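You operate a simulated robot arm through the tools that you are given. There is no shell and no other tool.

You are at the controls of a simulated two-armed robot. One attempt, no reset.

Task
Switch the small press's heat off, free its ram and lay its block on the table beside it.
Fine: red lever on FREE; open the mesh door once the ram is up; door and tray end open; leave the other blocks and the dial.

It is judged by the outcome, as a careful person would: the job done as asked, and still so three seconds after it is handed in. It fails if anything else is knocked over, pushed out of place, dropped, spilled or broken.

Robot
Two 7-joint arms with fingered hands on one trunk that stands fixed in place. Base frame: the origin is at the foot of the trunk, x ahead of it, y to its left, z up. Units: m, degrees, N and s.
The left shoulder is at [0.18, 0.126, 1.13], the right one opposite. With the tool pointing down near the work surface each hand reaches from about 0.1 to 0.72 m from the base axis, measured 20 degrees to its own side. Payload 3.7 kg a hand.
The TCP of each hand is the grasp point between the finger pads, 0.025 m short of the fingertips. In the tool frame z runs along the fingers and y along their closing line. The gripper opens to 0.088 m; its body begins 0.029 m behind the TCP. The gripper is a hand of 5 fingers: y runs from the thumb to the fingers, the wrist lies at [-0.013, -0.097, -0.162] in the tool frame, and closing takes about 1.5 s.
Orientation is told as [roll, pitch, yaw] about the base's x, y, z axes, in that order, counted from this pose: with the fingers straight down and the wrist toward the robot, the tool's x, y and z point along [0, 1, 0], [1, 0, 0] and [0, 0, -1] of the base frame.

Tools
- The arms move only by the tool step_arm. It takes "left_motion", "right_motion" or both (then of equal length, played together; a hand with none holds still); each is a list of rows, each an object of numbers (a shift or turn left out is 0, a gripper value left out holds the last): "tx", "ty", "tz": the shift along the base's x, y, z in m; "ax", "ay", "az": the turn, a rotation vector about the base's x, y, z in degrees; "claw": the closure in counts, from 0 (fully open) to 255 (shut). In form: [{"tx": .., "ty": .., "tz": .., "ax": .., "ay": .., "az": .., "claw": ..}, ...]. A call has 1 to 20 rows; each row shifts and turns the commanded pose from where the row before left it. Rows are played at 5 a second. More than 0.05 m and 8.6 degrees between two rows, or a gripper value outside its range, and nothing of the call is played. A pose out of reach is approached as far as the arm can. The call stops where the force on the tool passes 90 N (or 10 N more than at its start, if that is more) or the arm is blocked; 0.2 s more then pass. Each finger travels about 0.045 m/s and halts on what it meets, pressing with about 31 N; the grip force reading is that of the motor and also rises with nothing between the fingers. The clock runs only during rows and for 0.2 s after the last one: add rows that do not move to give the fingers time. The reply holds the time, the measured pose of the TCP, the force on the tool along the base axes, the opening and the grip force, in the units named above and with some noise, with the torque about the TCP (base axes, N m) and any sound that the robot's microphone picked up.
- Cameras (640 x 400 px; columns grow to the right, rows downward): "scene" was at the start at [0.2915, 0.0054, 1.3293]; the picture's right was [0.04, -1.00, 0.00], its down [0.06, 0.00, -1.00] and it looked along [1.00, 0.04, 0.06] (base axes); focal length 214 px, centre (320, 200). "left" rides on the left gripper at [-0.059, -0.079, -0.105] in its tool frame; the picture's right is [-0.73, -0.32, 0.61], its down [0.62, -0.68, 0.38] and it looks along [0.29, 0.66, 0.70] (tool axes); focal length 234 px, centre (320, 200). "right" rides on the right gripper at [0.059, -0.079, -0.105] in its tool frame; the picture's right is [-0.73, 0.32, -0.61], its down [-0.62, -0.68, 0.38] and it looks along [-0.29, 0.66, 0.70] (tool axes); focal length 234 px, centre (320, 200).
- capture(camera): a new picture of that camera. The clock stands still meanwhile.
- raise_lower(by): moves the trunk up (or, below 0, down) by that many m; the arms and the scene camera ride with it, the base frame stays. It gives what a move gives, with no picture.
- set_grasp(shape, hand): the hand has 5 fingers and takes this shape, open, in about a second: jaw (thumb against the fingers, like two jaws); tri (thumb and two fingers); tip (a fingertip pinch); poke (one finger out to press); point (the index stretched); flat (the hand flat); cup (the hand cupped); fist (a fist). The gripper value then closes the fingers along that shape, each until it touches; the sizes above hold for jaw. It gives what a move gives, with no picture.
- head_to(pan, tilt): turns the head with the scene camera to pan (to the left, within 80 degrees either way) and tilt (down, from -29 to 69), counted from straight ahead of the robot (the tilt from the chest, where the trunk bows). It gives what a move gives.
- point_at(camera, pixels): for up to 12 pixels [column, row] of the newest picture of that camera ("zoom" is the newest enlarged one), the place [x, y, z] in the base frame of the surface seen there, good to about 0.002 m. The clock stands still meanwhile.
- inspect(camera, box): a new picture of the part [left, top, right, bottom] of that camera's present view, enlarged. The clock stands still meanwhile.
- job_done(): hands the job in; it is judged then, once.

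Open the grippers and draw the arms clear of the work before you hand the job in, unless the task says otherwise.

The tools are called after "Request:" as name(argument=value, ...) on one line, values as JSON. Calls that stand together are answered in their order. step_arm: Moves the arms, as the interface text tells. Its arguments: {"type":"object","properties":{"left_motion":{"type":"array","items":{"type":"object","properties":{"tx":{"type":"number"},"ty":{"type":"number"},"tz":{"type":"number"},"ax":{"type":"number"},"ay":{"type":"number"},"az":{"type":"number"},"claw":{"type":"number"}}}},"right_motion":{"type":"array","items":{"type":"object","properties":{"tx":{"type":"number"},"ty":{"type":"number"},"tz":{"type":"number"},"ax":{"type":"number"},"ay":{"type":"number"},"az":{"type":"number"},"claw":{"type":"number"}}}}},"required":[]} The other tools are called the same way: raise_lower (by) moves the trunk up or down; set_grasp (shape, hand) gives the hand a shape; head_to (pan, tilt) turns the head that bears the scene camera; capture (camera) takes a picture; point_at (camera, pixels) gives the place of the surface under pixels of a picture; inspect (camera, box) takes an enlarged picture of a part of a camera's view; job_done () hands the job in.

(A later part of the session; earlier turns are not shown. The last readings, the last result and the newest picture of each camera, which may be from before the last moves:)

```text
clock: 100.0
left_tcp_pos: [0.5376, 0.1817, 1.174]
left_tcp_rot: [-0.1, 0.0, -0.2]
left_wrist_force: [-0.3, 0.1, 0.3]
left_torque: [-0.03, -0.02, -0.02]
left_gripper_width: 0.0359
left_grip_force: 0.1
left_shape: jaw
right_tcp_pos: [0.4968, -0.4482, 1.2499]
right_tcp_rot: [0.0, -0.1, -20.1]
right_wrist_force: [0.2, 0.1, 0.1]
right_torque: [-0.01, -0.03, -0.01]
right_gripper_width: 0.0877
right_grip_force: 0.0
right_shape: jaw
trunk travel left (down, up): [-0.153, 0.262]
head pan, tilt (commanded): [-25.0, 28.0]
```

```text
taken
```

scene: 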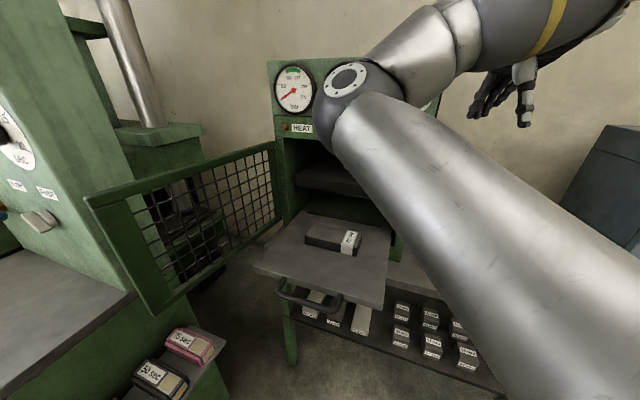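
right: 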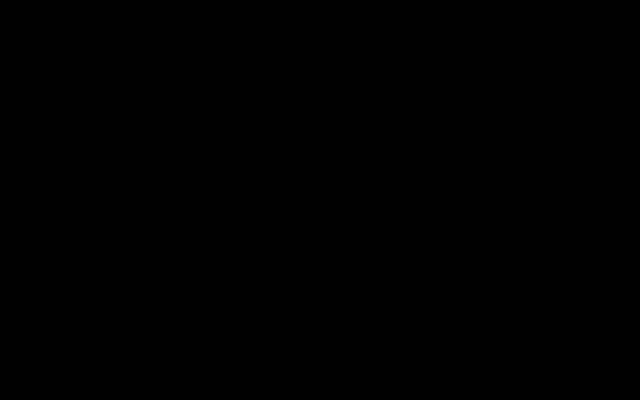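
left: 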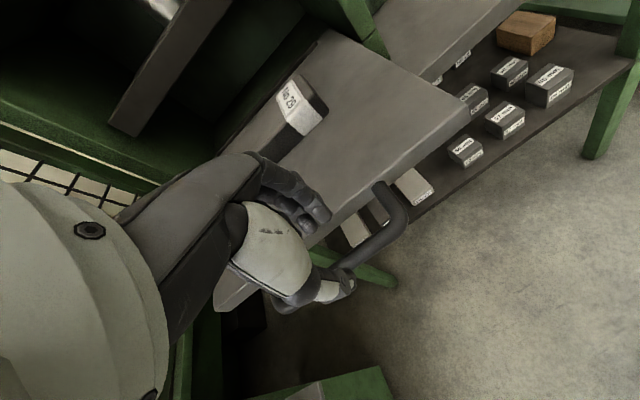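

The forearm folds over the hand camera (it is black), so I try tilting the hand forward as in the lever pose, to bring the elbow back down.

Request:
step_arm(right_motion=[{"ax": -2.57, "ay": -7.05, "tx": 0.005}, {"ax": -2.57, "ay": -7.05, "tx": 0.005}, {"ax": -2.57, "ay": -7.05, "tx": 0.005}, {"ax": -2.57, "ay": -7.05, "tx": 0.005}, {"ax": -2.57, "ay": -7.05, "tx": 0.005}, {"ax": -2.57, "ay": -7.05, "tx": 0.005, "tz": -0.01}, {"az": 5, "tz": -0.01}, {}])

Request:
capture(camera="scene")

```text
clock: 101.8
left_tcp_pos: [0.5383, 0.1795, 1.1724]
left_tcp_rot: [-0.1, 0.1, -0.1]
left_wrist_force: [0.3, 0.9, 0.7]
left_torque: [0.01, 0.0, -0.01]
left_gripper_width: 0.0361
left_grip_force: 0.1
left_shape: jaw
right_tcp_pos: [0.5284, -0.4463, 1.2308]
right_tcp_rot: [0.1, -45.1, -15.0]
right_wrist_force: [0.2, 0.3, -0.2]
right_torque: [0.0, 0.01, -0.02]
right_gripper_width: 0.0874
right_grip_force: 0.0
right_shape: jaw
trunk travel left (down, up): [-0.153, 0.262]
head pan, tilt (commanded): [-25.0, 28.0]
```

```text
taken
```

scene: 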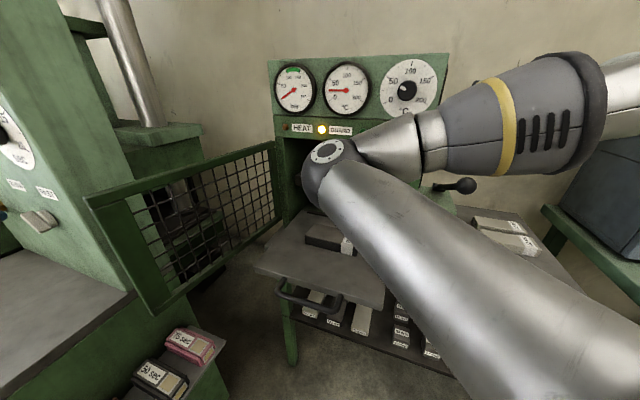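

The elbow dropped somewhat. I continue tilting to the level pointing pose, where it sat low before, and look again.

Request:
step_arm(right_motion=[{"ax": -1.94, "ay": -7.25}, {"ax": -1.94, "ay": -7.25}, {"ax": -1.94, "ay": -7.25}, {"ax": -1.94, "ay": -7.25}, {"ax": -1.94, "ay": -7.25}, {"ax": -1.94, "ay": -7.25}, {"az": -7.5}, {"az": -7.5}, {"az": -7.5}, {"az": -7.5}, {}])

Request:
capture(camera="scene")

Request:
point_at(camera="scene", pixels=[[325, 170], [330, 200], [400, 200], [450, 250]])

```text
clock: 104.2
left_tcp_pos: [0.5376, 0.1804, 1.1736]
left_tcp_rot: [-0.1, 0.0, -0.1]
left_wrist_force: [-0.1, 0.4, -0.2]
left_torque: [-0.03, 0.0, -0.01]
left_gripper_width: 0.0358
left_grip_force: 0.1
left_shape: jaw
right_tcp_pos: [0.5282, -0.4475, 1.2304]
right_tcp_rot: [152.8, -89.8, 162.2]
right_wrist_force: [0.3, -0.3, -0.4]
right_torque: [0.01, 0.0, 0.0]
right_gripper_width: 0.0881
right_grip_force: 0.0
right_shape: jaw
trunk travel left (down, up): [-0.153, 0.262]
head pan, tilt (commanded): [-25.0, 28.0]
```

```text
taken
```

scene: 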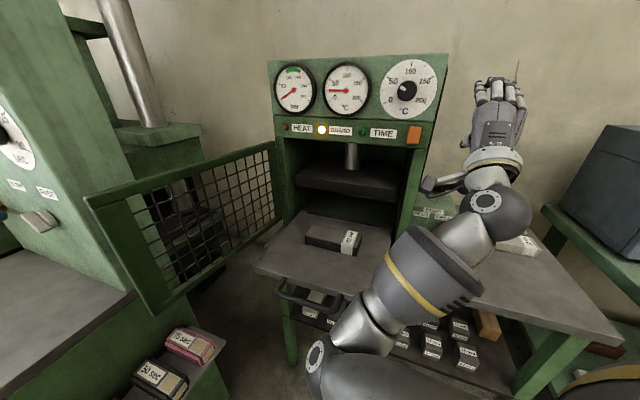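

```text
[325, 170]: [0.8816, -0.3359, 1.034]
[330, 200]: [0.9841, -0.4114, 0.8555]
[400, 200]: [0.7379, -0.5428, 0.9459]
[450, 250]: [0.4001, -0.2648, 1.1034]
```

The elbow is low again. I carry the hand in this level pose across to the front of the tray, above it.

Request:
step_arm(right_motion=[{"tx": 0.0, "ty": 0.03, "tz": 0.0}, {"tx": 0.015, "ty": 0.033, "tz": -0.01}, {"tx": 0.018, "ty": 0.034, "tz": -0.014}, {"tx": 0.018, "ty": 0.034, "tz": -0.014}, {"tx": 0.018, "ty": 0.034, "tz": -0.014}, {"tx": 0.018, "ty": 0.032, "tz": -0.014}, {}])

Request:
capture(camera="scene")

Request:
capture(camera="right")

```text
clock: 105.8
left_tcp_pos: [0.5366, 0.1801, 1.1744]
left_tcp_rot: [-0.2, 0.0, -0.1]
left_wrist_force: [-0.6, -1.4, -0.3]
left_torque: [0.0, 0.0, -0.02]
left_gripper_width: 0.0361
left_grip_force: 0.0
left_shape: jaw
right_tcp_pos: [0.6168, -0.2512, 1.1651]
right_tcp_rot: [150.8, -89.9, 164.2]
right_wrist_force: [-0.4, -0.9, -0.3]
right_torque: [0.02, -0.01, 0.0]
right_gripper_width: 0.0878
right_grip_force: 0.0
right_shape: jaw
right hand out of reach, approached as far as the arm can: row 1
trunk travel left (down, up): [-0.153, 0.262]
head pan, tilt (commanded): [-25.0, 28.0]
```

```text
taken
```

scene: 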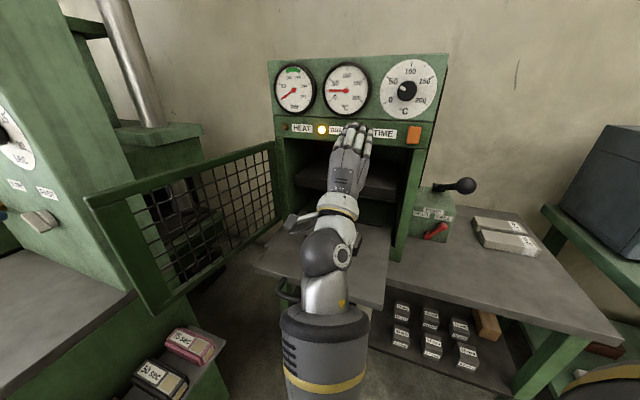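

```text
taken
```

right: 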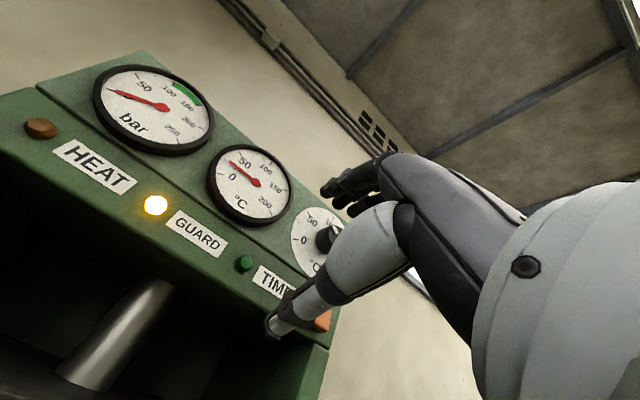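

The arm is in good shape in front of the press. I tilt the hand to point straight down while moving above the tray in front of the block.

Request:
step_arm(right_motion=[{"tx": 0.0049, "ty": 0.0015, "tz": -0.0123, "ax": 5.785, "ay": 5.785}, {"tx": 0.0049, "ty": 0.0015, "tz": -0.0123, "ax": 5.785, "ay": 5.785}, {"tx": 0.0049, "ty": 0.0015, "tz": -0.0123, "ax": 5.785, "ay": 5.785}, {"tx": 0.0049, "ty": 0.0015, "tz": -0.0123, "ax": 5.785, "ay": 5.785}, {"tx": 0.0049, "ty": 0.0015, "tz": -0.0123, "ax": 5.785, "ay": 5.785}, {"tx": 0.0049, "ty": 0.0015, "tz": -0.0123, "ax": 5.785, "ay": 5.785}, {}])

Request:
capture(camera="scene")

Request:
capture(camera="right")

```text
clock: 107.3
left_tcp_pos: [0.5382, 0.1807, 1.1746]
left_tcp_rot: [-0.1, 0.0, -0.1]
left_wrist_force: [0.3, 0.0, 0.5]
left_torque: [0.0, 0.01, 0.02]
left_gripper_width: 0.0358
left_grip_force: 0.0
left_shape: jaw
right_tcp_pos: [0.6474, -0.2431, 1.0889]
right_tcp_rot: [0.0, -40.9, -45.0]
right_wrist_force: [0.6, -0.2, 0.3]
right_torque: [0.0, -0.05, 0.03]
right_gripper_width: 0.088
right_grip_force: 0.1
right_shape: jaw
trunk travel left (down, up): [-0.153, 0.262]
head pan, tilt (commanded): [-25.0, 28.0]
```

```text
taken
```

scene: 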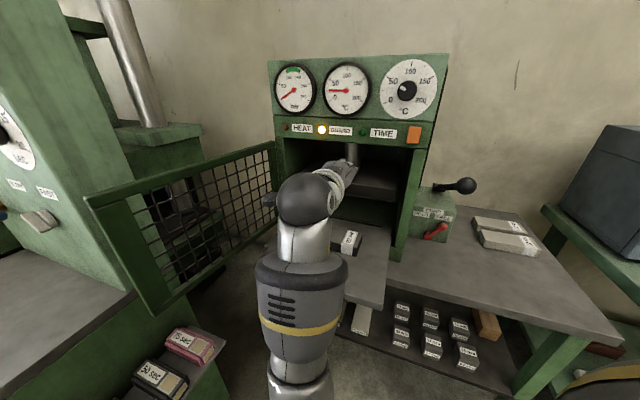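

```text
taken
```

right: 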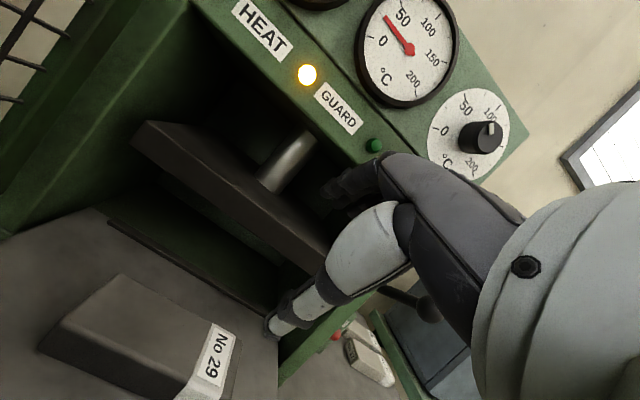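

The tilt is at 49° with the block visible below. I finish the tilt to straight down.

Request:
step_arm(right_motion=[{"tx": 0.0046, "ty": 0.0016, "tz": -0.01, "ax": 5.785, "ay": 5.785}, {"tx": 0.0046, "ty": 0.0016, "tz": -0.01, "ax": 5.785, "ay": 5.785}, {"tx": 0.0046, "ty": 0.0016, "tz": -0.01, "ax": 5.785, "ay": 5.785}, {"tx": 0.0046, "ty": 0.0016, "tz": -0.01, "ax": 5.785, "ay": 5.785}, {"tx": 0.0046, "ty": 0.0016, "tz": -0.01, "ax": 5.785, "ay": 5.785}, {}])

Request:
capture(camera="scene")

Request:
capture(camera="right")

```text
clock: 108.8
left_tcp_pos: [0.5384, 0.1801, 1.1744]
left_tcp_rot: [-0.2, 0.0, -0.2]
left_wrist_force: [0.1, -0.1, 0.3]
left_torque: [-0.04, 0.04, -0.02]
left_gripper_width: 0.0357
left_grip_force: 0.1
left_shape: jaw
right_tcp_pos: [0.6709, -0.235, 1.0407]
right_tcp_rot: [0.0, 0.1, -45.0]
right_wrist_force: [0.0, -1.0, 0.3]
right_torque: [-0.03, 0.01, -0.01]
right_gripper_width: 0.088
right_grip_force: 0.1
right_shape: jaw
trunk travel left (down, up): [-0.153, 0.262]
head pan, tilt (commanded): [-25.0, 28.0]
```

```text
taken
```

scene: 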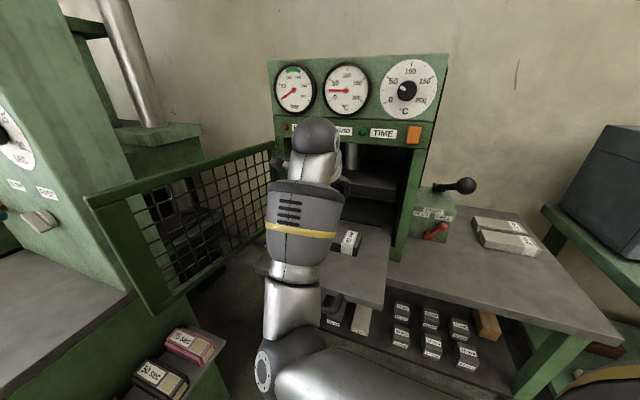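

```text
taken
```

right: 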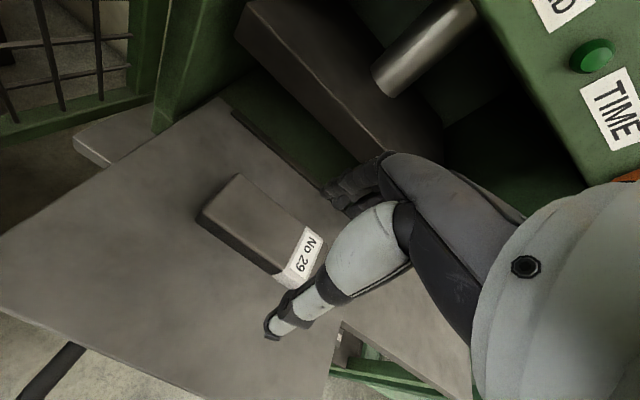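

The hand points down at (0.671,-0.235,1.041), directly in front of the block. I move 5 cm toward the press to be centred over the block and lower a bit.

Request:
step_arm(right_motion=[{"tz": -0.025}, {"tx": 0.0122, "ty": -0.0122, "tz": -0.015}, {"tx": 0.0122, "ty": -0.0122}, {"tx": 0.012, "ty": -0.012}, {}])

Request:
capture(camera="right")

Request:
inspect(camera="scene", box=[250, 180, 410, 300])

```text
clock: 110.0
left_tcp_pos: [0.5377, 0.1797, 1.1742]
left_tcp_rot: [-0.1, 0.0, -0.1]
left_wrist_force: [-0.6, 0.8, 0.3]
left_torque: [0.04, -0.03, 0.02]
left_gripper_width: 0.0361
left_grip_force: 0.1
left_shape: jaw
right_tcp_pos: [0.707, -0.2716, 1.0012]
right_tcp_rot: [0.0, 0.0, -45.0]
right_wrist_force: [1.0, 0.7, 0.2]
right_torque: [0.01, 0.03, 0.01]
right_gripper_width: 0.0877
right_grip_force: 0.0
right_shape: jaw
trunk travel left (down, up): [-0.153, 0.262]
head pan, tilt (commanded): [-25.0, 28.0]
```

```text
taken
```

right: 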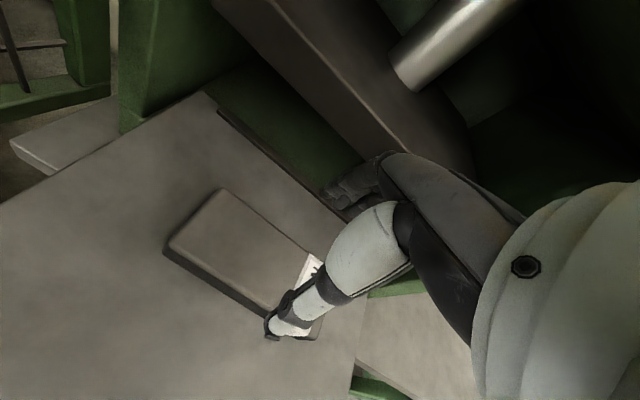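

```text
3.33 times, centred on (330, 240) of scene
```

zoom: 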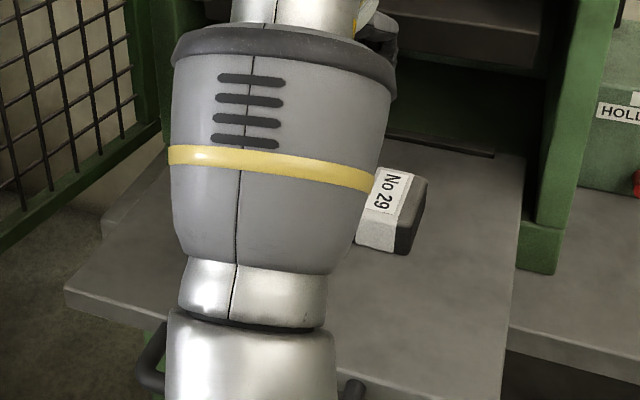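

I check with the right camera where the thumb and fingertips are relative to the block's edges.

Request:
inspect(camera="right", box=[150, 130, 406, 350])

Request:
point_at(camera="right", pixels=[[270, 335], [280, 325], [335, 190], [345, 205], [350, 185], [175, 245], [225, 192], [310, 255], [318, 335], [260, 300], [240, 240]])

```text
1.82 times, centred on (278, 240) of right
```

zoom: 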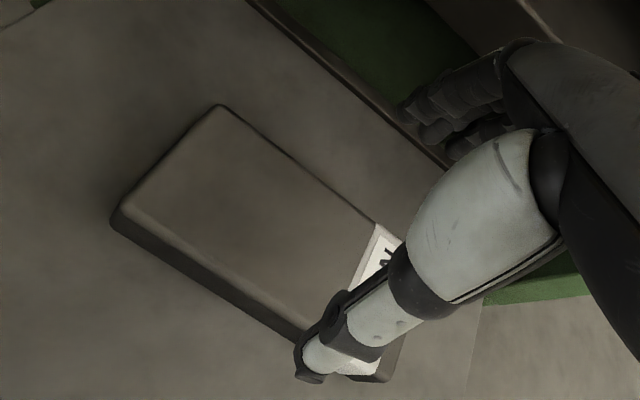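

```text
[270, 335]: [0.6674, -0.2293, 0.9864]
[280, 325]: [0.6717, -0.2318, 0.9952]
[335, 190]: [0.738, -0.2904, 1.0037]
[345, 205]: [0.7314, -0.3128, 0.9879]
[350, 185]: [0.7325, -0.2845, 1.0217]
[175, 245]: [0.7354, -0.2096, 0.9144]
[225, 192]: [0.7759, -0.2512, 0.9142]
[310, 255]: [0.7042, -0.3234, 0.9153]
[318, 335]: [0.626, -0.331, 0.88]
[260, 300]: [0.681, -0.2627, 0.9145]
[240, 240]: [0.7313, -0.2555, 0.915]
```

The block spans n -0.662 to -0.728; I shift 3 mm toward the press to centre it, then lower around the block.

Request:
step_arm(right_motion=[{"tx": 0.0021, "ty": -0.0021, "tz": -0.02}, {"tz": -0.02}, {"tz": -0.02}, {"tz": -0.015}, {}])

Request:
inspect(camera="right", box=[150, 130, 406, 350])

```text
clock: 111.2
left_tcp_pos: [0.5385, 0.1798, 1.1741]
left_tcp_rot: [-0.1, 0.0, 0.0]
left_wrist_force: [0.7, -0.8, 0.4]
left_torque: [-0.03, 0.01, 0.02]
left_gripper_width: 0.0359
left_grip_force: 0.1
left_shape: jaw
right_tcp_pos: [0.7105, -0.2735, 0.9272]
right_tcp_rot: [0.0, -0.1, -45.1]
right_wrist_force: [0.9, -0.1, -0.1]
right_torque: [-0.02, 0.02, 0.02]
right_gripper_width: 0.0878
right_grip_force: 0.0
right_shape: jaw
trunk travel left (down, up): [-0.153, 0.262]
head pan, tilt (commanded): [-25.0, 28.0]
```

```text
1.82 times, centred on (278, 240) of right
```

zoom: 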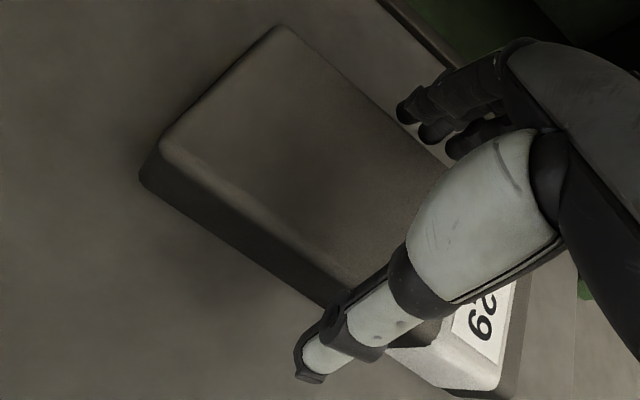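

The thumb is in front and the fingers behind the block with no contact. I lower the last bit and close the hand.

Request:
step_arm(right_motion=[{"tz": -0.008}, {"tz": -0.006}, {"claw": 100}, {"claw": 160}, {"claw": 255}, {}, {}, {}, {}])

Request:
inspect(camera="right", box=[150, 130, 406, 350])

```text
clock: 113.2
left_tcp_pos: [0.5372, 0.1806, 1.1738]
left_tcp_rot: [-0.1, 0.2, -0.1]
left_wrist_force: [0.0, 0.2, -0.1]
left_torque: [-0.01, -0.01, -0.02]
left_gripper_width: 0.0356
left_grip_force: 0.1
left_shape: jaw
right_tcp_pos: [0.7079, -0.2733, 0.9113]
right_tcp_rot: [0.0, 0.0, -45.1]
right_wrist_force: [0.1, -0.5, 0.4]
right_torque: [-0.01, 0.03, 0.1]
right_gripper_width: 0.0613
right_grip_force: 31.2
right_shape: jaw
trunk travel left (down, up): [-0.153, 0.262]
head pan, tilt (commanded): [-25.0, 28.0]
```

```text
1.82 times, centred on (278, 240) of right
```

zoom: 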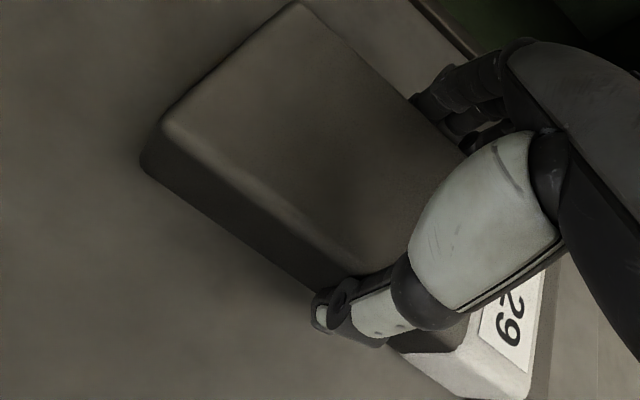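

The block is gripped at 0.061 m with 31 N. I lift slowly a few centimetres and check.

Request:
step_arm(right_motion=[{"tz": 0.004}, {"tz": 0.006}, {"tz": 0.01}, {"tz": 0.01}, {"tz": 0.01}, {}])

Request:
capture(camera="right")

Request:
capture(camera="scene")

```text
clock: 114.5
left_tcp_pos: [0.5383, 0.1801, 1.1739]
left_tcp_rot: [0.0, 0.0, -0.1]
left_wrist_force: [0.1, -0.4, 0.4]
left_torque: [0.01, -0.01, 0.01]
left_gripper_width: 0.0363
left_grip_force: 0.1
left_shape: jaw
right_tcp_pos: [0.7101, -0.2721, 0.9506]
right_tcp_rot: [-0.1, 0.0, -44.9]
right_wrist_force: [-0.4, -0.6, -4.2]
right_torque: [0.0, -0.07, 0.02]
right_gripper_width: 0.0616
right_grip_force: 30.9
right_shape: jaw
trunk travel left (down, up): [-0.153, 0.262]
head pan, tilt (commanded): [-25.0, 28.0]
```

```text
taken
```

right: 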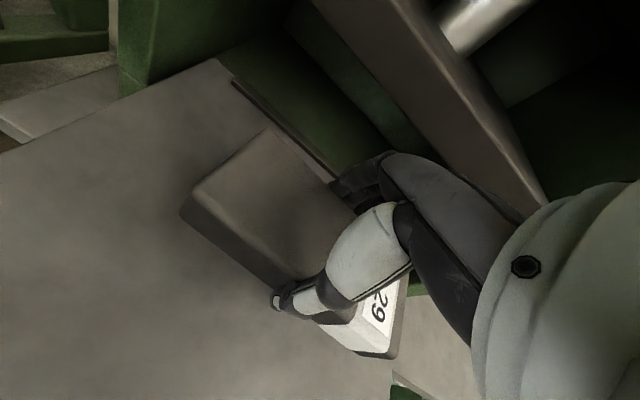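

```text
taken
```

scene: 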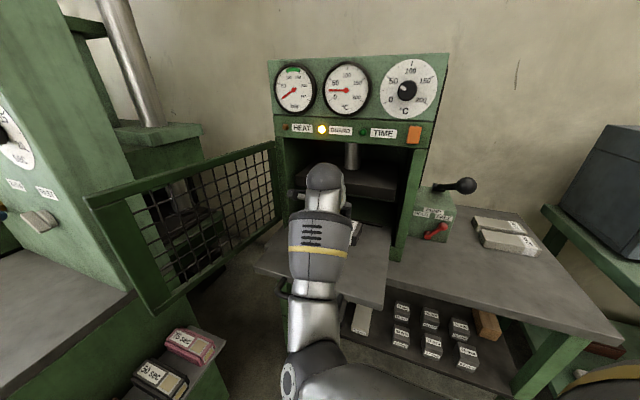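

The block is lifted level (about 4 N). Before moving, I check the elbow's height relative to the tray.

Request:
point_at(camera="scene", pixels=[[290, 375], [310, 345], [315, 310], [280, 350], [340, 375], [282, 290], [345, 300]])

Request:
step_arm(right_motion=[{"tz": 0.015}, {"tx": -0.0122, "ty": 0.0122, "tz": 0.015}, {"tx": -0.0122, "ty": 0.0122, "tz": 0.015}, {"tx": -0.0122, "ty": 0.0122, "tz": 0.01}, {}])

Request:
capture(camera="scene")

```text
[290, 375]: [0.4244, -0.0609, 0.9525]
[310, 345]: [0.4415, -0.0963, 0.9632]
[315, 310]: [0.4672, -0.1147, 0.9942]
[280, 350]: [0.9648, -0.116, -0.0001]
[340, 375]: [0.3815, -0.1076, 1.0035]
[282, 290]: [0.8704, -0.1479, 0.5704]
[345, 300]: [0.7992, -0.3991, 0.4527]
```

```text
clock: 115.8
left_tcp_pos: [0.5389, 0.1805, 1.1737]
left_tcp_rot: [-0.1, 0.1, -0.1]
left_wrist_force: [0.7, -1.0, 0.3]
left_torque: [0.01, 0.0, -0.01]
left_gripper_width: 0.0359
left_grip_force: 0.1
left_shape: jaw
right_tcp_pos: [0.6735, -0.2356, 1.0058]
right_tcp_rot: [0.1, 0.0, -45.1]
right_wrist_force: [0.5, -0.9, -4.4]
right_torque: [0.03, -0.01, 0.03]
right_gripper_width: 0.0615
right_grip_force: 30.9
right_shape: jaw
trunk travel left (down, up): [-0.153, 0.262]
head pan, tilt (commanded): [-25.0, 28.0]
```

```text
taken
```

scene: 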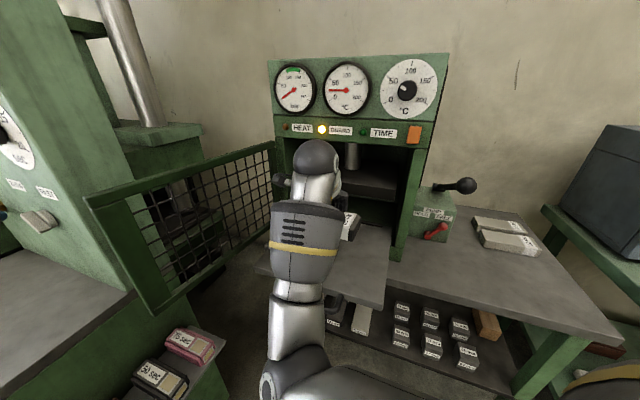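

The elbow stays well in front of the tray. I carry the block up and to the right in front of the press, keeping ahead of the pump knob.

Request:
step_arm(right_motion=[{"tx": -0.022, "ty": -0.022, "tz": 0.025}, {"tx": -0.025, "ty": -0.025, "tz": 0.025}, {"tx": -0.025, "ty": -0.025, "tz": 0.025}, {"tx": -0.025, "ty": -0.025, "tz": 0.025}, {"tx": -0.025, "ty": -0.025, "tz": 0.02}, {"tx": -0.025, "ty": -0.025, "tz": 0.015}, {}])

Request:
capture(camera="scene")

Request:
capture(camera="right")

```text
clock: 117.3
left_tcp_pos: [0.5392, 0.1801, 1.1729]
left_tcp_rot: [-0.1, 0.1, 0.0]
left_wrist_force: [-0.4, -0.1, 0.1]
left_torque: [0.03, 0.0, 0.03]
left_gripper_width: 0.0359
left_grip_force: 0.1
left_shape: jaw
right_tcp_pos: [0.5262, -0.3822, 1.1411]
right_tcp_rot: [0.0, 0.1, -45.0]
right_wrist_force: [0.5, 0.0, -3.2]
right_torque: [-0.01, 0.01, -0.01]
right_gripper_width: 0.0613
right_grip_force: 31.7
right_shape: jaw
trunk travel left (down, up): [-0.153, 0.262]
head pan, tilt (commanded): [-25.0, 28.0]
```

```text
taken
```

scene: 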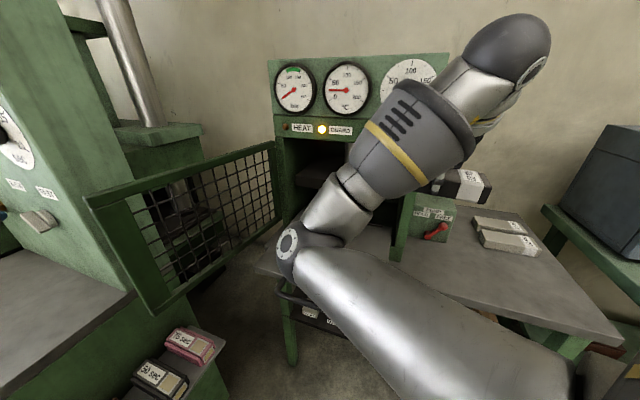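

```text
taken
```

right: 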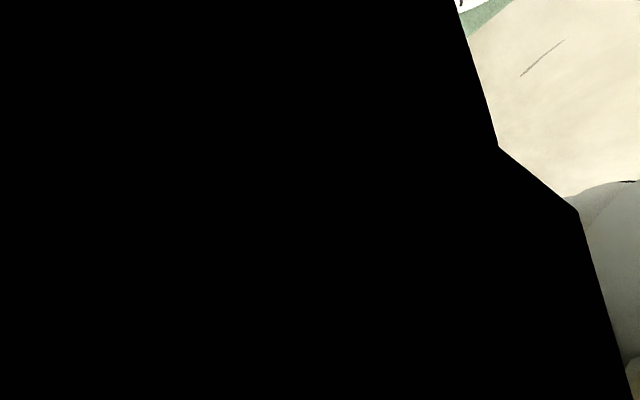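

The block is visible at [465,187], held level. I move on to the right past the pump knob at about z=1.16.

Request:
step_arm(right_motion=[{"tx": -0.018, "ty": -0.03, "tz": 0.015}, {"tx": -0.018, "ty": -0.036, "tz": 0.005}, {"tx": -0.018, "ty": -0.038}, {"tx": -0.018, "ty": -0.038}, {"tx": -0.018, "ty": -0.038}, {"tx": -0.018, "ty": -0.038}, {}])

Request:
head_to(pan=-50, tilt=28)

Request:
capture(camera="scene")

Request:
capture(camera="right")

```text
clock: 119.0
left_tcp_pos: [0.5389, 0.1801, 1.1735]
left_tcp_rot: [-0.1, 0.1, -0.2]
left_wrist_force: [0.9, 0.8, 0.1]
left_torque: [-0.01, 0.06, -0.02]
left_gripper_width: 0.036
left_grip_force: 0.0
left_shape: jaw
right_tcp_pos: [0.4181, -0.6015, 1.1639]
right_tcp_rot: [0.0, 0.1, -45.0]
right_wrist_force: [0.6, -0.1, -3.6]
right_torque: [0.03, -0.04, 0.01]
right_gripper_width: 0.0611
right_grip_force: 31.1
right_shape: jaw
trunk travel left (down, up): [-0.153, 0.262]
head pan, tilt (commanded): [-25.0, 28.0]
```

```text
clock: 119.8
left_tcp_pos: [0.5386, 0.1796, 1.1748]
left_tcp_rot: [-0.2, 0.1, -0.1]
left_wrist_force: [0.0, -0.9, 0.2]
left_torque: [-0.01, 0.01, -0.02]
left_gripper_width: 0.0359
left_grip_force: 0.1
left_shape: jaw
right_tcp_pos: [0.4202, -0.6016, 1.1624]
right_tcp_rot: [0.0, 0.0, -45.1]
right_wrist_force: [-0.7, -0.5, -3.7]
right_torque: [0.01, -0.01, 0.0]
right_gripper_width: 0.061
right_grip_force: 30.7
right_shape: jaw
trunk travel left (down, up): [-0.153, 0.262]
head pan, tilt (commanded): [-50.0, 28.0]
```

```text
taken
```

scene: 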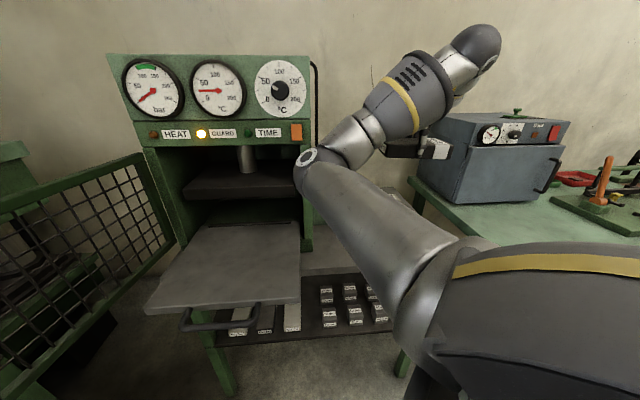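

```text
taken
```

right: 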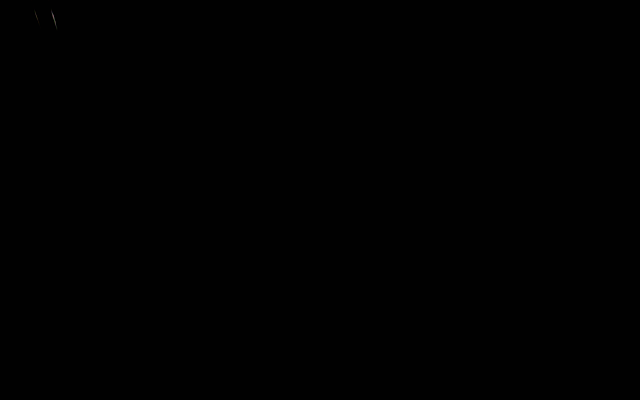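

The arm's elbow shows at [320,168] now; I must check it isn't near the pump handle before lowering.

Request:
point_at(camera="scene", pixels=[[308, 158], [320, 180], [350, 145], [395, 100], [360, 210], [410, 260], [440, 148], [400, 150], [320, 200]])

Request:
inspect(camera="scene", box=[270, 90, 470, 260])

```text
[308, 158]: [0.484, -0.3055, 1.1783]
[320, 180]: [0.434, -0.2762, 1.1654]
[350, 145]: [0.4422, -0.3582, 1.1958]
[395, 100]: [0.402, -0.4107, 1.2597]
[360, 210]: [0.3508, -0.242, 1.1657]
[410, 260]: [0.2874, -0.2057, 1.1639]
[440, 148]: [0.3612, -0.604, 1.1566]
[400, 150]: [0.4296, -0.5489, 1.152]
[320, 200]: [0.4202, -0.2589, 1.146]
```

```text
2.35 times, centred on (370, 175) of scene
```

zoom: 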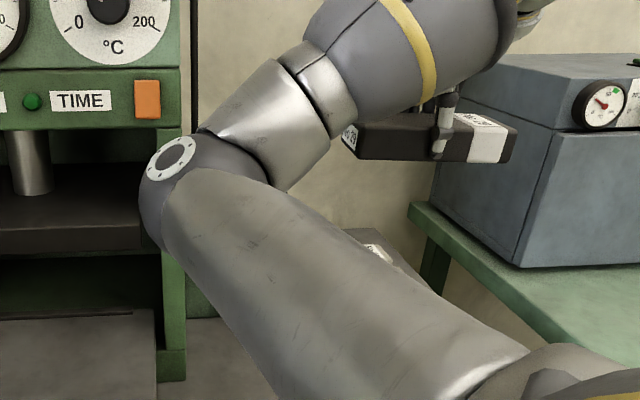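

The elbow is about 24 cm from the pump knob. I move over the free table spot and lower partway, then re-check the arm's clearance.

Request:
step_arm(right_motion=[{"tx": 0.0058, "ty": -0.0119, "tz": -0.02}, {"tx": 0.0058, "ty": -0.0119, "tz": -0.025}, {"tx": 0.0058, "ty": -0.0119, "tz": -0.025}, {"tx": 0.0058, "ty": -0.0119, "tz": -0.025}, {"tx": 0.0058, "ty": -0.0119, "tz": -0.025}, {}])

Request:
capture(camera="scene")

Request:
capture(camera="right")

```text
clock: 121.2
left_tcp_pos: [0.5368, 0.18, 1.1741]
left_tcp_rot: [-0.1, 0.1, -0.1]
left_wrist_force: [-0.4, -0.1, -0.1]
left_torque: [0.0, 0.02, -0.03]
left_gripper_width: 0.0358
left_grip_force: 0.1
left_shape: jaw
right_tcp_pos: [0.4483, -0.6606, 1.0423]
right_tcp_rot: [0.0, 0.1, -44.9]
right_wrist_force: [0.1, 1.1, -3.9]
right_torque: [0.04, -0.03, 0.03]
right_gripper_width: 0.061
right_grip_force: 30.9
right_shape: jaw
trunk travel left (down, up): [-0.153, 0.262]
head pan, tilt (commanded): [-50.0, 28.0]
```

```text
taken
```

scene: 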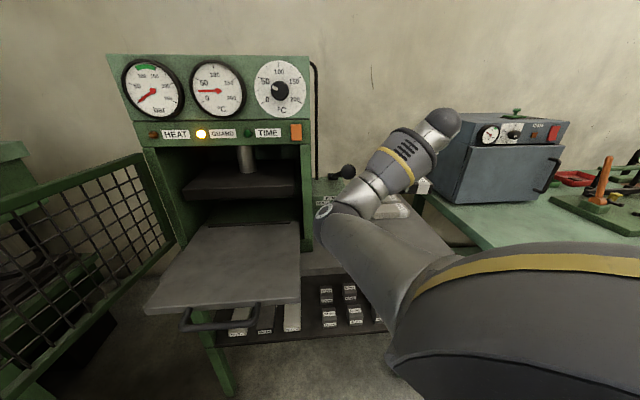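

```text
taken
```

right: 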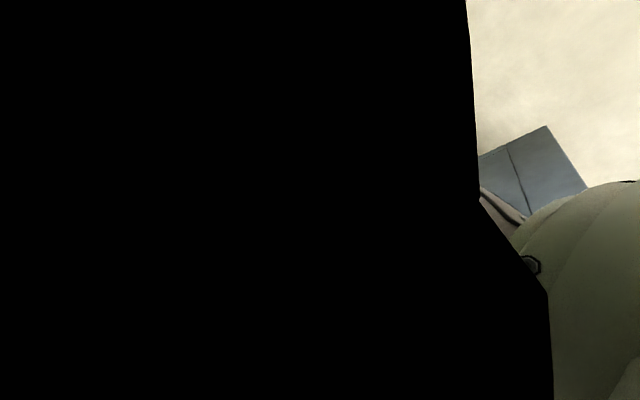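

The pump knob shows at [348,172] just above the forearm in view. I measure the actual distances.

Request:
point_at(camera="scene", pixels=[[325, 210], [345, 205], [360, 195], [370, 180], [400, 155], [348, 172], [430, 140], [330, 230], [424, 186]])

Request:
inspect(camera="scene", box=[290, 90, 490, 250])

```text
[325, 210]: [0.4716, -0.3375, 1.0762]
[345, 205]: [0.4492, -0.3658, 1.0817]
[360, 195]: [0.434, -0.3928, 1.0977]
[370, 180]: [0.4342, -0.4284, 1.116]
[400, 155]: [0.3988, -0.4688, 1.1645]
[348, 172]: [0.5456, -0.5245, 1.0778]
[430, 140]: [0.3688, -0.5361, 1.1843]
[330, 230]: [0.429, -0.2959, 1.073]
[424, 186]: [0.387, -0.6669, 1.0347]
```

```text
2.50 times, centred on (390, 170) of scene
```

zoom: 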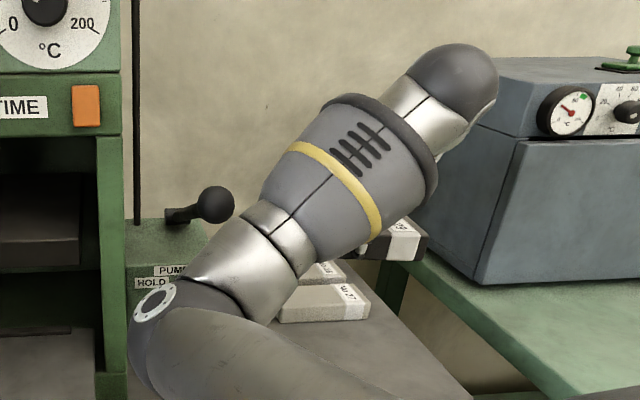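

The forearm passes about 6 cm from the pump knob. I lower another 10 cm and check again.

Request:
step_arm(right_motion=[{"tz": -0.025}, {"tz": -0.025}, {"tz": -0.025}, {"tz": -0.025}, {}])

Request:
capture(camera="scene")

Request:
inspect(camera="scene", box=[290, 120, 490, 280])

Request:
point_at(camera="scene", pixels=[[330, 240], [345, 225], [365, 210], [385, 190], [410, 175], [420, 165], [424, 206], [440, 195]])

```text
clock: 122.4
left_tcp_pos: [0.5388, 0.18, 1.1747]
left_tcp_rot: [-0.1, -0.1, -0.1]
left_wrist_force: [0.1, -0.8, 0.0]
left_torque: [0.04, 0.02, 0.0]
left_gripper_width: 0.0361
left_grip_force: 0.2
left_shape: jaw
right_tcp_pos: [0.4471, -0.6606, 0.9409]
right_tcp_rot: [0.1, 0.0, -45.2]
right_wrist_force: [0.0, -0.2, -3.5]
right_torque: [0.02, -0.01, -0.02]
right_gripper_width: 0.0613
right_grip_force: 31.1
right_shape: jaw
trunk travel left (down, up): [-0.153, 0.262]
head pan, tilt (commanded): [-50.0, 28.0]
```

```text
taken
```

scene: 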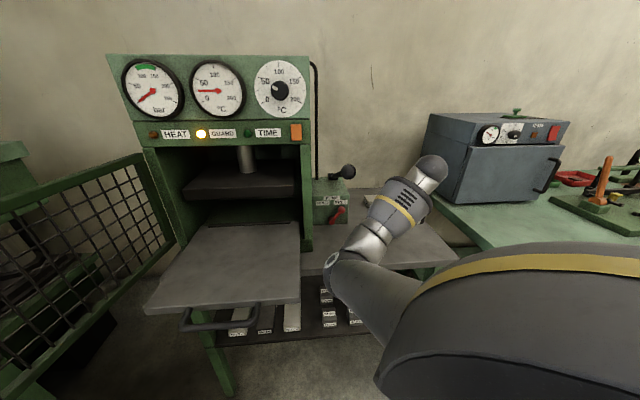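

```text
2.50 times, centred on (390, 200) of scene
```

zoom: 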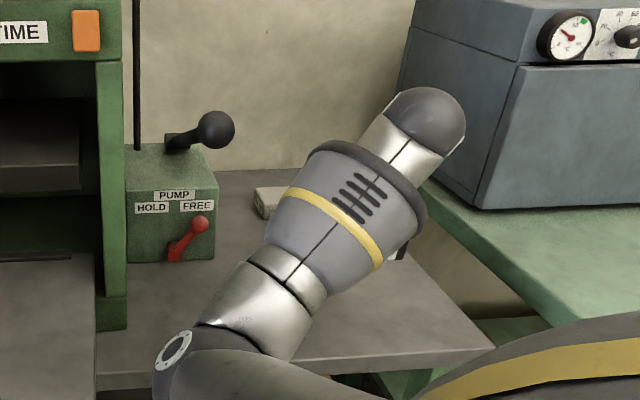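

```text
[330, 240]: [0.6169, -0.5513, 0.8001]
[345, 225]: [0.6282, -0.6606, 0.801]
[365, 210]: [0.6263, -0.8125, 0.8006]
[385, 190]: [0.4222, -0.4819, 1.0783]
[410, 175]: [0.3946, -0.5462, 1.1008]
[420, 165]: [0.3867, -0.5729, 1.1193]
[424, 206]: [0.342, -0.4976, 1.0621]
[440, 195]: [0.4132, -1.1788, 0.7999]
```

The forearm is now clear of the pump. I check the elbow's position relative to the table edge.

Request:
point_at(camera="scene", pixels=[[335, 258], [345, 275], [365, 245], [375, 230], [360, 300], [390, 215], [345, 290], [420, 262]])

```text
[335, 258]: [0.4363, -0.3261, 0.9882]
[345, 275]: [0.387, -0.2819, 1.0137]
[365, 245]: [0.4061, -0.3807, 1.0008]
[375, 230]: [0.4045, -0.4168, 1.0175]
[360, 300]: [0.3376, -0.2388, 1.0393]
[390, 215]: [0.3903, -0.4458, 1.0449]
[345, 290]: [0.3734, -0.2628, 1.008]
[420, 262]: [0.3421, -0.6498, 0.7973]
```

The elbow is about 10 cm in front of the table edge and well above it. I lower the block to just above the table.

Request:
step_arm(right_motion=[{"tz": -0.025}, {"tz": -0.025}, {"tz": -0.025}, {"tz": -0.02}, {}])

Request:
inspect(camera="scene", box=[310, 140, 510, 300])

Request:
capture(camera="right")

```text
clock: 123.6
left_tcp_pos: [0.5383, 0.1803, 1.1734]
left_tcp_rot: [0.0, 0.0, 0.0]
left_wrist_force: [0.8, 0.1, -0.1]
left_torque: [-0.03, -0.01, -0.03]
left_gripper_width: 0.036
left_grip_force: 0.0
left_shape: jaw
right_tcp_pos: [0.4477, -0.662, 0.8474]
right_tcp_rot: [0.0, 0.1, -45.0]
right_wrist_force: [-0.4, 0.4, -4.2]
right_torque: [-0.01, -0.03, -0.01]
right_gripper_width: 0.0612
right_grip_force: 30.8
right_shape: jaw
trunk travel left (down, up): [-0.153, 0.262]
head pan, tilt (commanded): [-50.0, 28.0]
```

```text
2.50 times, centred on (410, 220) of scene
```

zoom: 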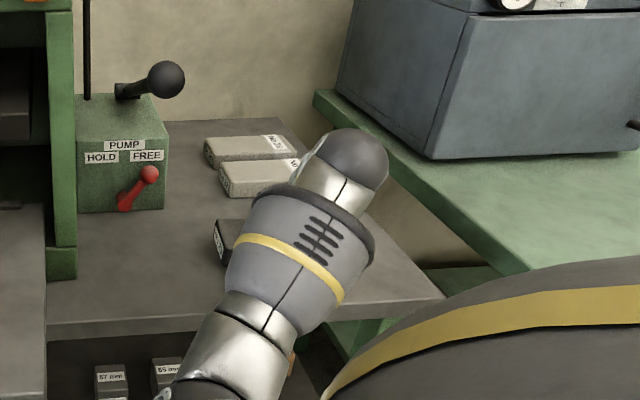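

```text
taken
```

right: 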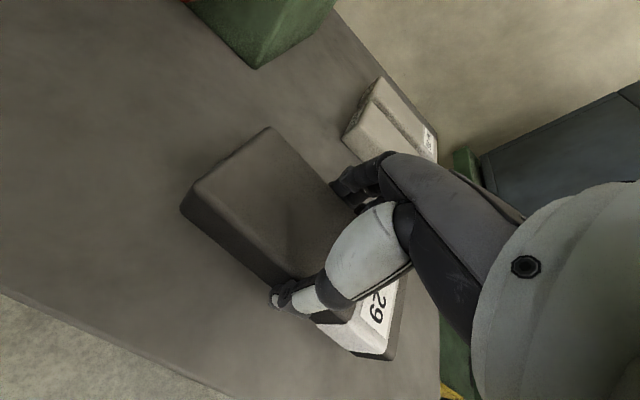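

The right camera shows the block just above the free table area, clear of No 27. I lower in small steps until it touches.

Request:
step_arm(right_motion=[{"tz": -0.006}, {"tz": -0.005}, {"tz": -0.003}, {}])

Request:
inspect(camera="right", box=[150, 100, 470, 400])

```text
clock: 124.6
left_tcp_pos: [0.5377, 0.1805, 1.174]
left_tcp_rot: [-0.2, 0.1, -0.1]
left_wrist_force: [-0.2, 0.5, -0.1]
left_torque: [0.01, 0.0, 0.02]
left_gripper_width: 0.0358
left_grip_force: 0.0
left_shape: jaw
right_tcp_pos: [0.4466, -0.6609, 0.8326]
right_tcp_rot: [-0.1, 0.0, -45.1]
right_wrist_force: [1.1, -1.2, -2.8]
right_torque: [0.0, 0.05, -0.02]
right_gripper_width: 0.0612
right_grip_force: 31.1
right_shape: jaw
trunk travel left (down, up): [-0.153, 0.262]
head pan, tilt (commanded): [-50.0, 28.0]
```

```text
1.33 times, centred on (310, 250) of right
```

zoom: 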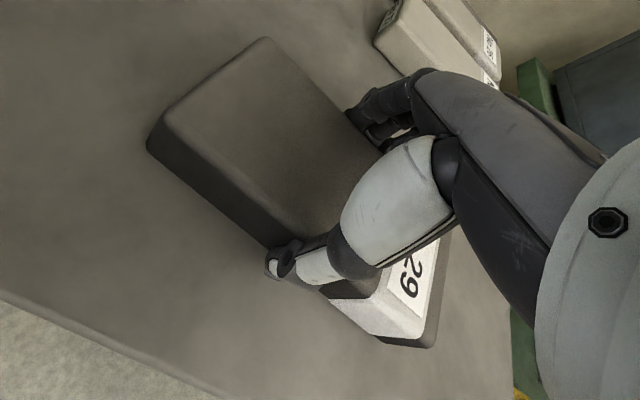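

The load drops from 4 to 2.8 N, so it's just touching. I lower 2–3 mm more to seat it.

Request:
step_arm(right_motion=[{"tz": -0.0015}, {"tz": -0.0015}, {}])

```text
clock: 125.4
left_tcp_pos: [0.5379, 0.1809, 1.1744]
left_tcp_rot: [-0.1, 0.0, -0.2]
left_wrist_force: [0.0, 0.7, -1.2]
left_torque: [0.0, 0.01, 0.03]
left_gripper_width: 0.036
left_grip_force: 0.1
left_shape: jaw
right_tcp_pos: [0.4467, -0.6606, 0.8313]
right_tcp_rot: [0.0, -0.1, -45.1]
right_wrist_force: [-2.3, 0.6, 2.3]
right_torque: [-0.1, 0.15, 0.01]
right_gripper_width: 0.061
right_grip_force: 31.2
right_shape: jaw
trunk travel left (down, up): [-0.153, 0.262]
head pan, tilt (commanded): [-50.0, 28.0]
```

The upward force of 2 N says the block now rests on the table. I open the hand slowly and then lift straight up.

Request:
step_arm(right_motion=[{"claw": 60}, {}, {"claw": 20}, {}, {"claw": 0}, {}, {}, {}, {}, {}])

Request:
inspect(camera="right", box=[150, 100, 470, 400])

```text
clock: 127.6
left_tcp_pos: [0.5373, 0.1803, 1.1743]
left_tcp_rot: [-0.1, 0.1, -0.2]
left_wrist_force: [-0.4, -0.6, 0.3]
left_torque: [0.01, 0.01, 0.01]
left_gripper_width: 0.0357
left_grip_force: 0.1
left_shape: jaw
right_tcp_pos: [0.4474, -0.6617, 0.8299]
right_tcp_rot: [0.0, 0.0, -45.1]
right_wrist_force: [1.1, -1.5, 0.2]
right_torque: [0.01, 0.02, 0.01]
right_gripper_width: 0.0879
right_grip_force: 0.2
right_shape: jaw
trunk travel left (down, up): [-0.153, 0.262]
head pan, tilt (commanded): [-50.0, 28.0]
```

```text
1.33 times, centred on (310, 250) of right
```

zoom: 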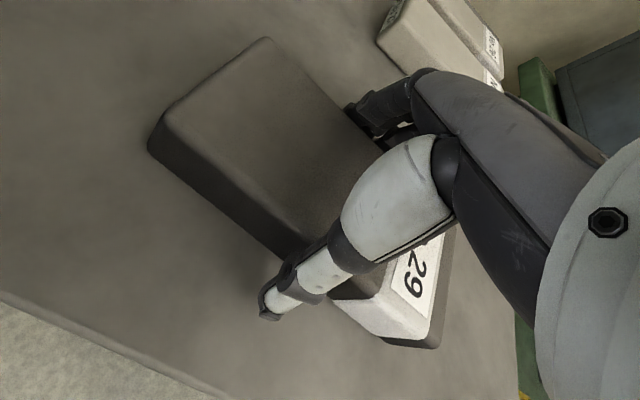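

The hand is open and the block sits flat. I lift straight up in small steps.

Request:
step_arm(right_motion=[{"tz": 0.006}, {"tz": 0.01}, {"tz": 0.015}, {"tz": 0.02}, {"tz": 0.025}, {"tz": 0.025}, {"tz": 0.025}, {}])

Request:
capture(camera="right")

Request:
capture(camera="scene")

```text
clock: 129.4
left_tcp_pos: [0.5384, 0.1794, 1.1724]
left_tcp_rot: [-0.1, 0.1, -0.1]
left_wrist_force: [-0.1, 0.2, 0.8]
left_torque: [0.03, 0.0, 0.01]
left_gripper_width: 0.0359
left_grip_force: 0.2
left_shape: jaw
right_tcp_pos: [0.4471, -0.66, 0.9563]
right_tcp_rot: [0.0, 0.0, -44.9]
right_wrist_force: [-0.3, -0.1, -0.5]
right_torque: [-0.01, 0.0, 0.0]
right_gripper_width: 0.0876
right_grip_force: 0.0
right_shape: jaw
trunk travel left (down, up): [-0.153, 0.262]
head pan, tilt (commanded): [-50.0, 28.0]
```

```text
taken
```

right: 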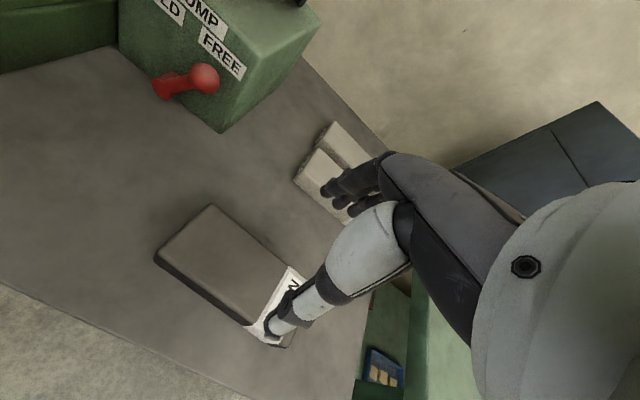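

```text
taken
```

scene: 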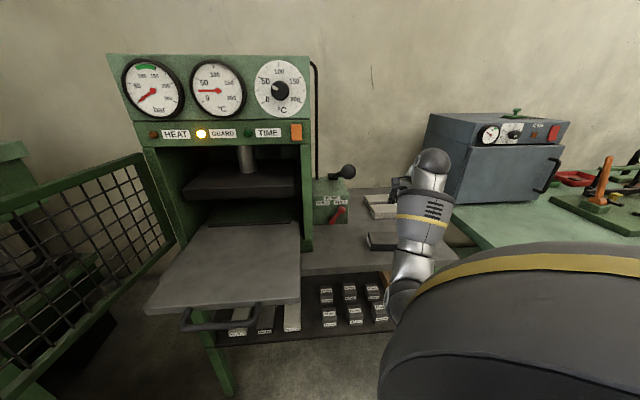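

Block No 29 lies flat on the table beside the press. I retreat the right hand back toward the robot and up, away from the pump handle.

Request:
step_arm(right_motion=[{"tx": -0.01, "tz": 0.03}, {"tx": -0.02, "tz": 0.03}, {"tx": -0.02, "tz": 0.03}, {"tx": -0.02, "tz": 0.03}, {"tz": 0.03}, {"tz": 0.03}, {"tz": 0.03}, {}])

Request:
head_to(pan=-38, tilt=25)

Request:
capture(camera="scene")

```text
clock: 131.2
left_tcp_pos: [0.5384, 0.1797, 1.1743]
left_tcp_rot: [-0.1, 0.1, -0.1]
left_wrist_force: [0.3, 0.2, 0.4]
left_torque: [-0.01, -0.01, 0.0]
left_gripper_width: 0.036
left_grip_force: 0.0
left_shape: jaw
right_tcp_pos: [0.3776, -0.6587, 1.1665]
right_tcp_rot: [0.0, 0.0, -45.0]
right_wrist_force: [0.4, 0.2, 0.7]
right_torque: [-0.02, 0.0, -0.01]
right_gripper_width: 0.0877
right_grip_force: 0.1
right_shape: jaw
trunk travel left (down, up): [-0.153, 0.262]
head pan, tilt (commanded): [-50.0, 28.0]
```

```text
clock: 132.0
left_tcp_pos: [0.5383, 0.18, 1.1741]
left_tcp_rot: [-0.1, 0.1, 0.0]
left_wrist_force: [0.3, 0.0, -0.5]
left_torque: [-0.01, 0.02, -0.01]
left_gripper_width: 0.0356
left_grip_force: 0.0
left_shape: jaw
right_tcp_pos: [0.3766, -0.6587, 1.1667]
right_tcp_rot: [0.0, 0.0, -45.2]
right_wrist_force: [0.0, 0.0, 0.7]
right_torque: [0.01, -0.02, 0.01]
right_gripper_width: 0.0876
right_grip_force: 0.1
right_shape: jaw
trunk travel left (down, up): [-0.153, 0.262]
head pan, tilt (commanded): [-38.0, 25.0]
```

```text
taken
```

scene: 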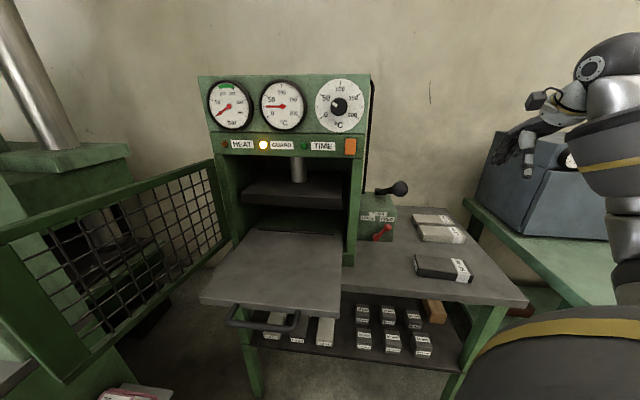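

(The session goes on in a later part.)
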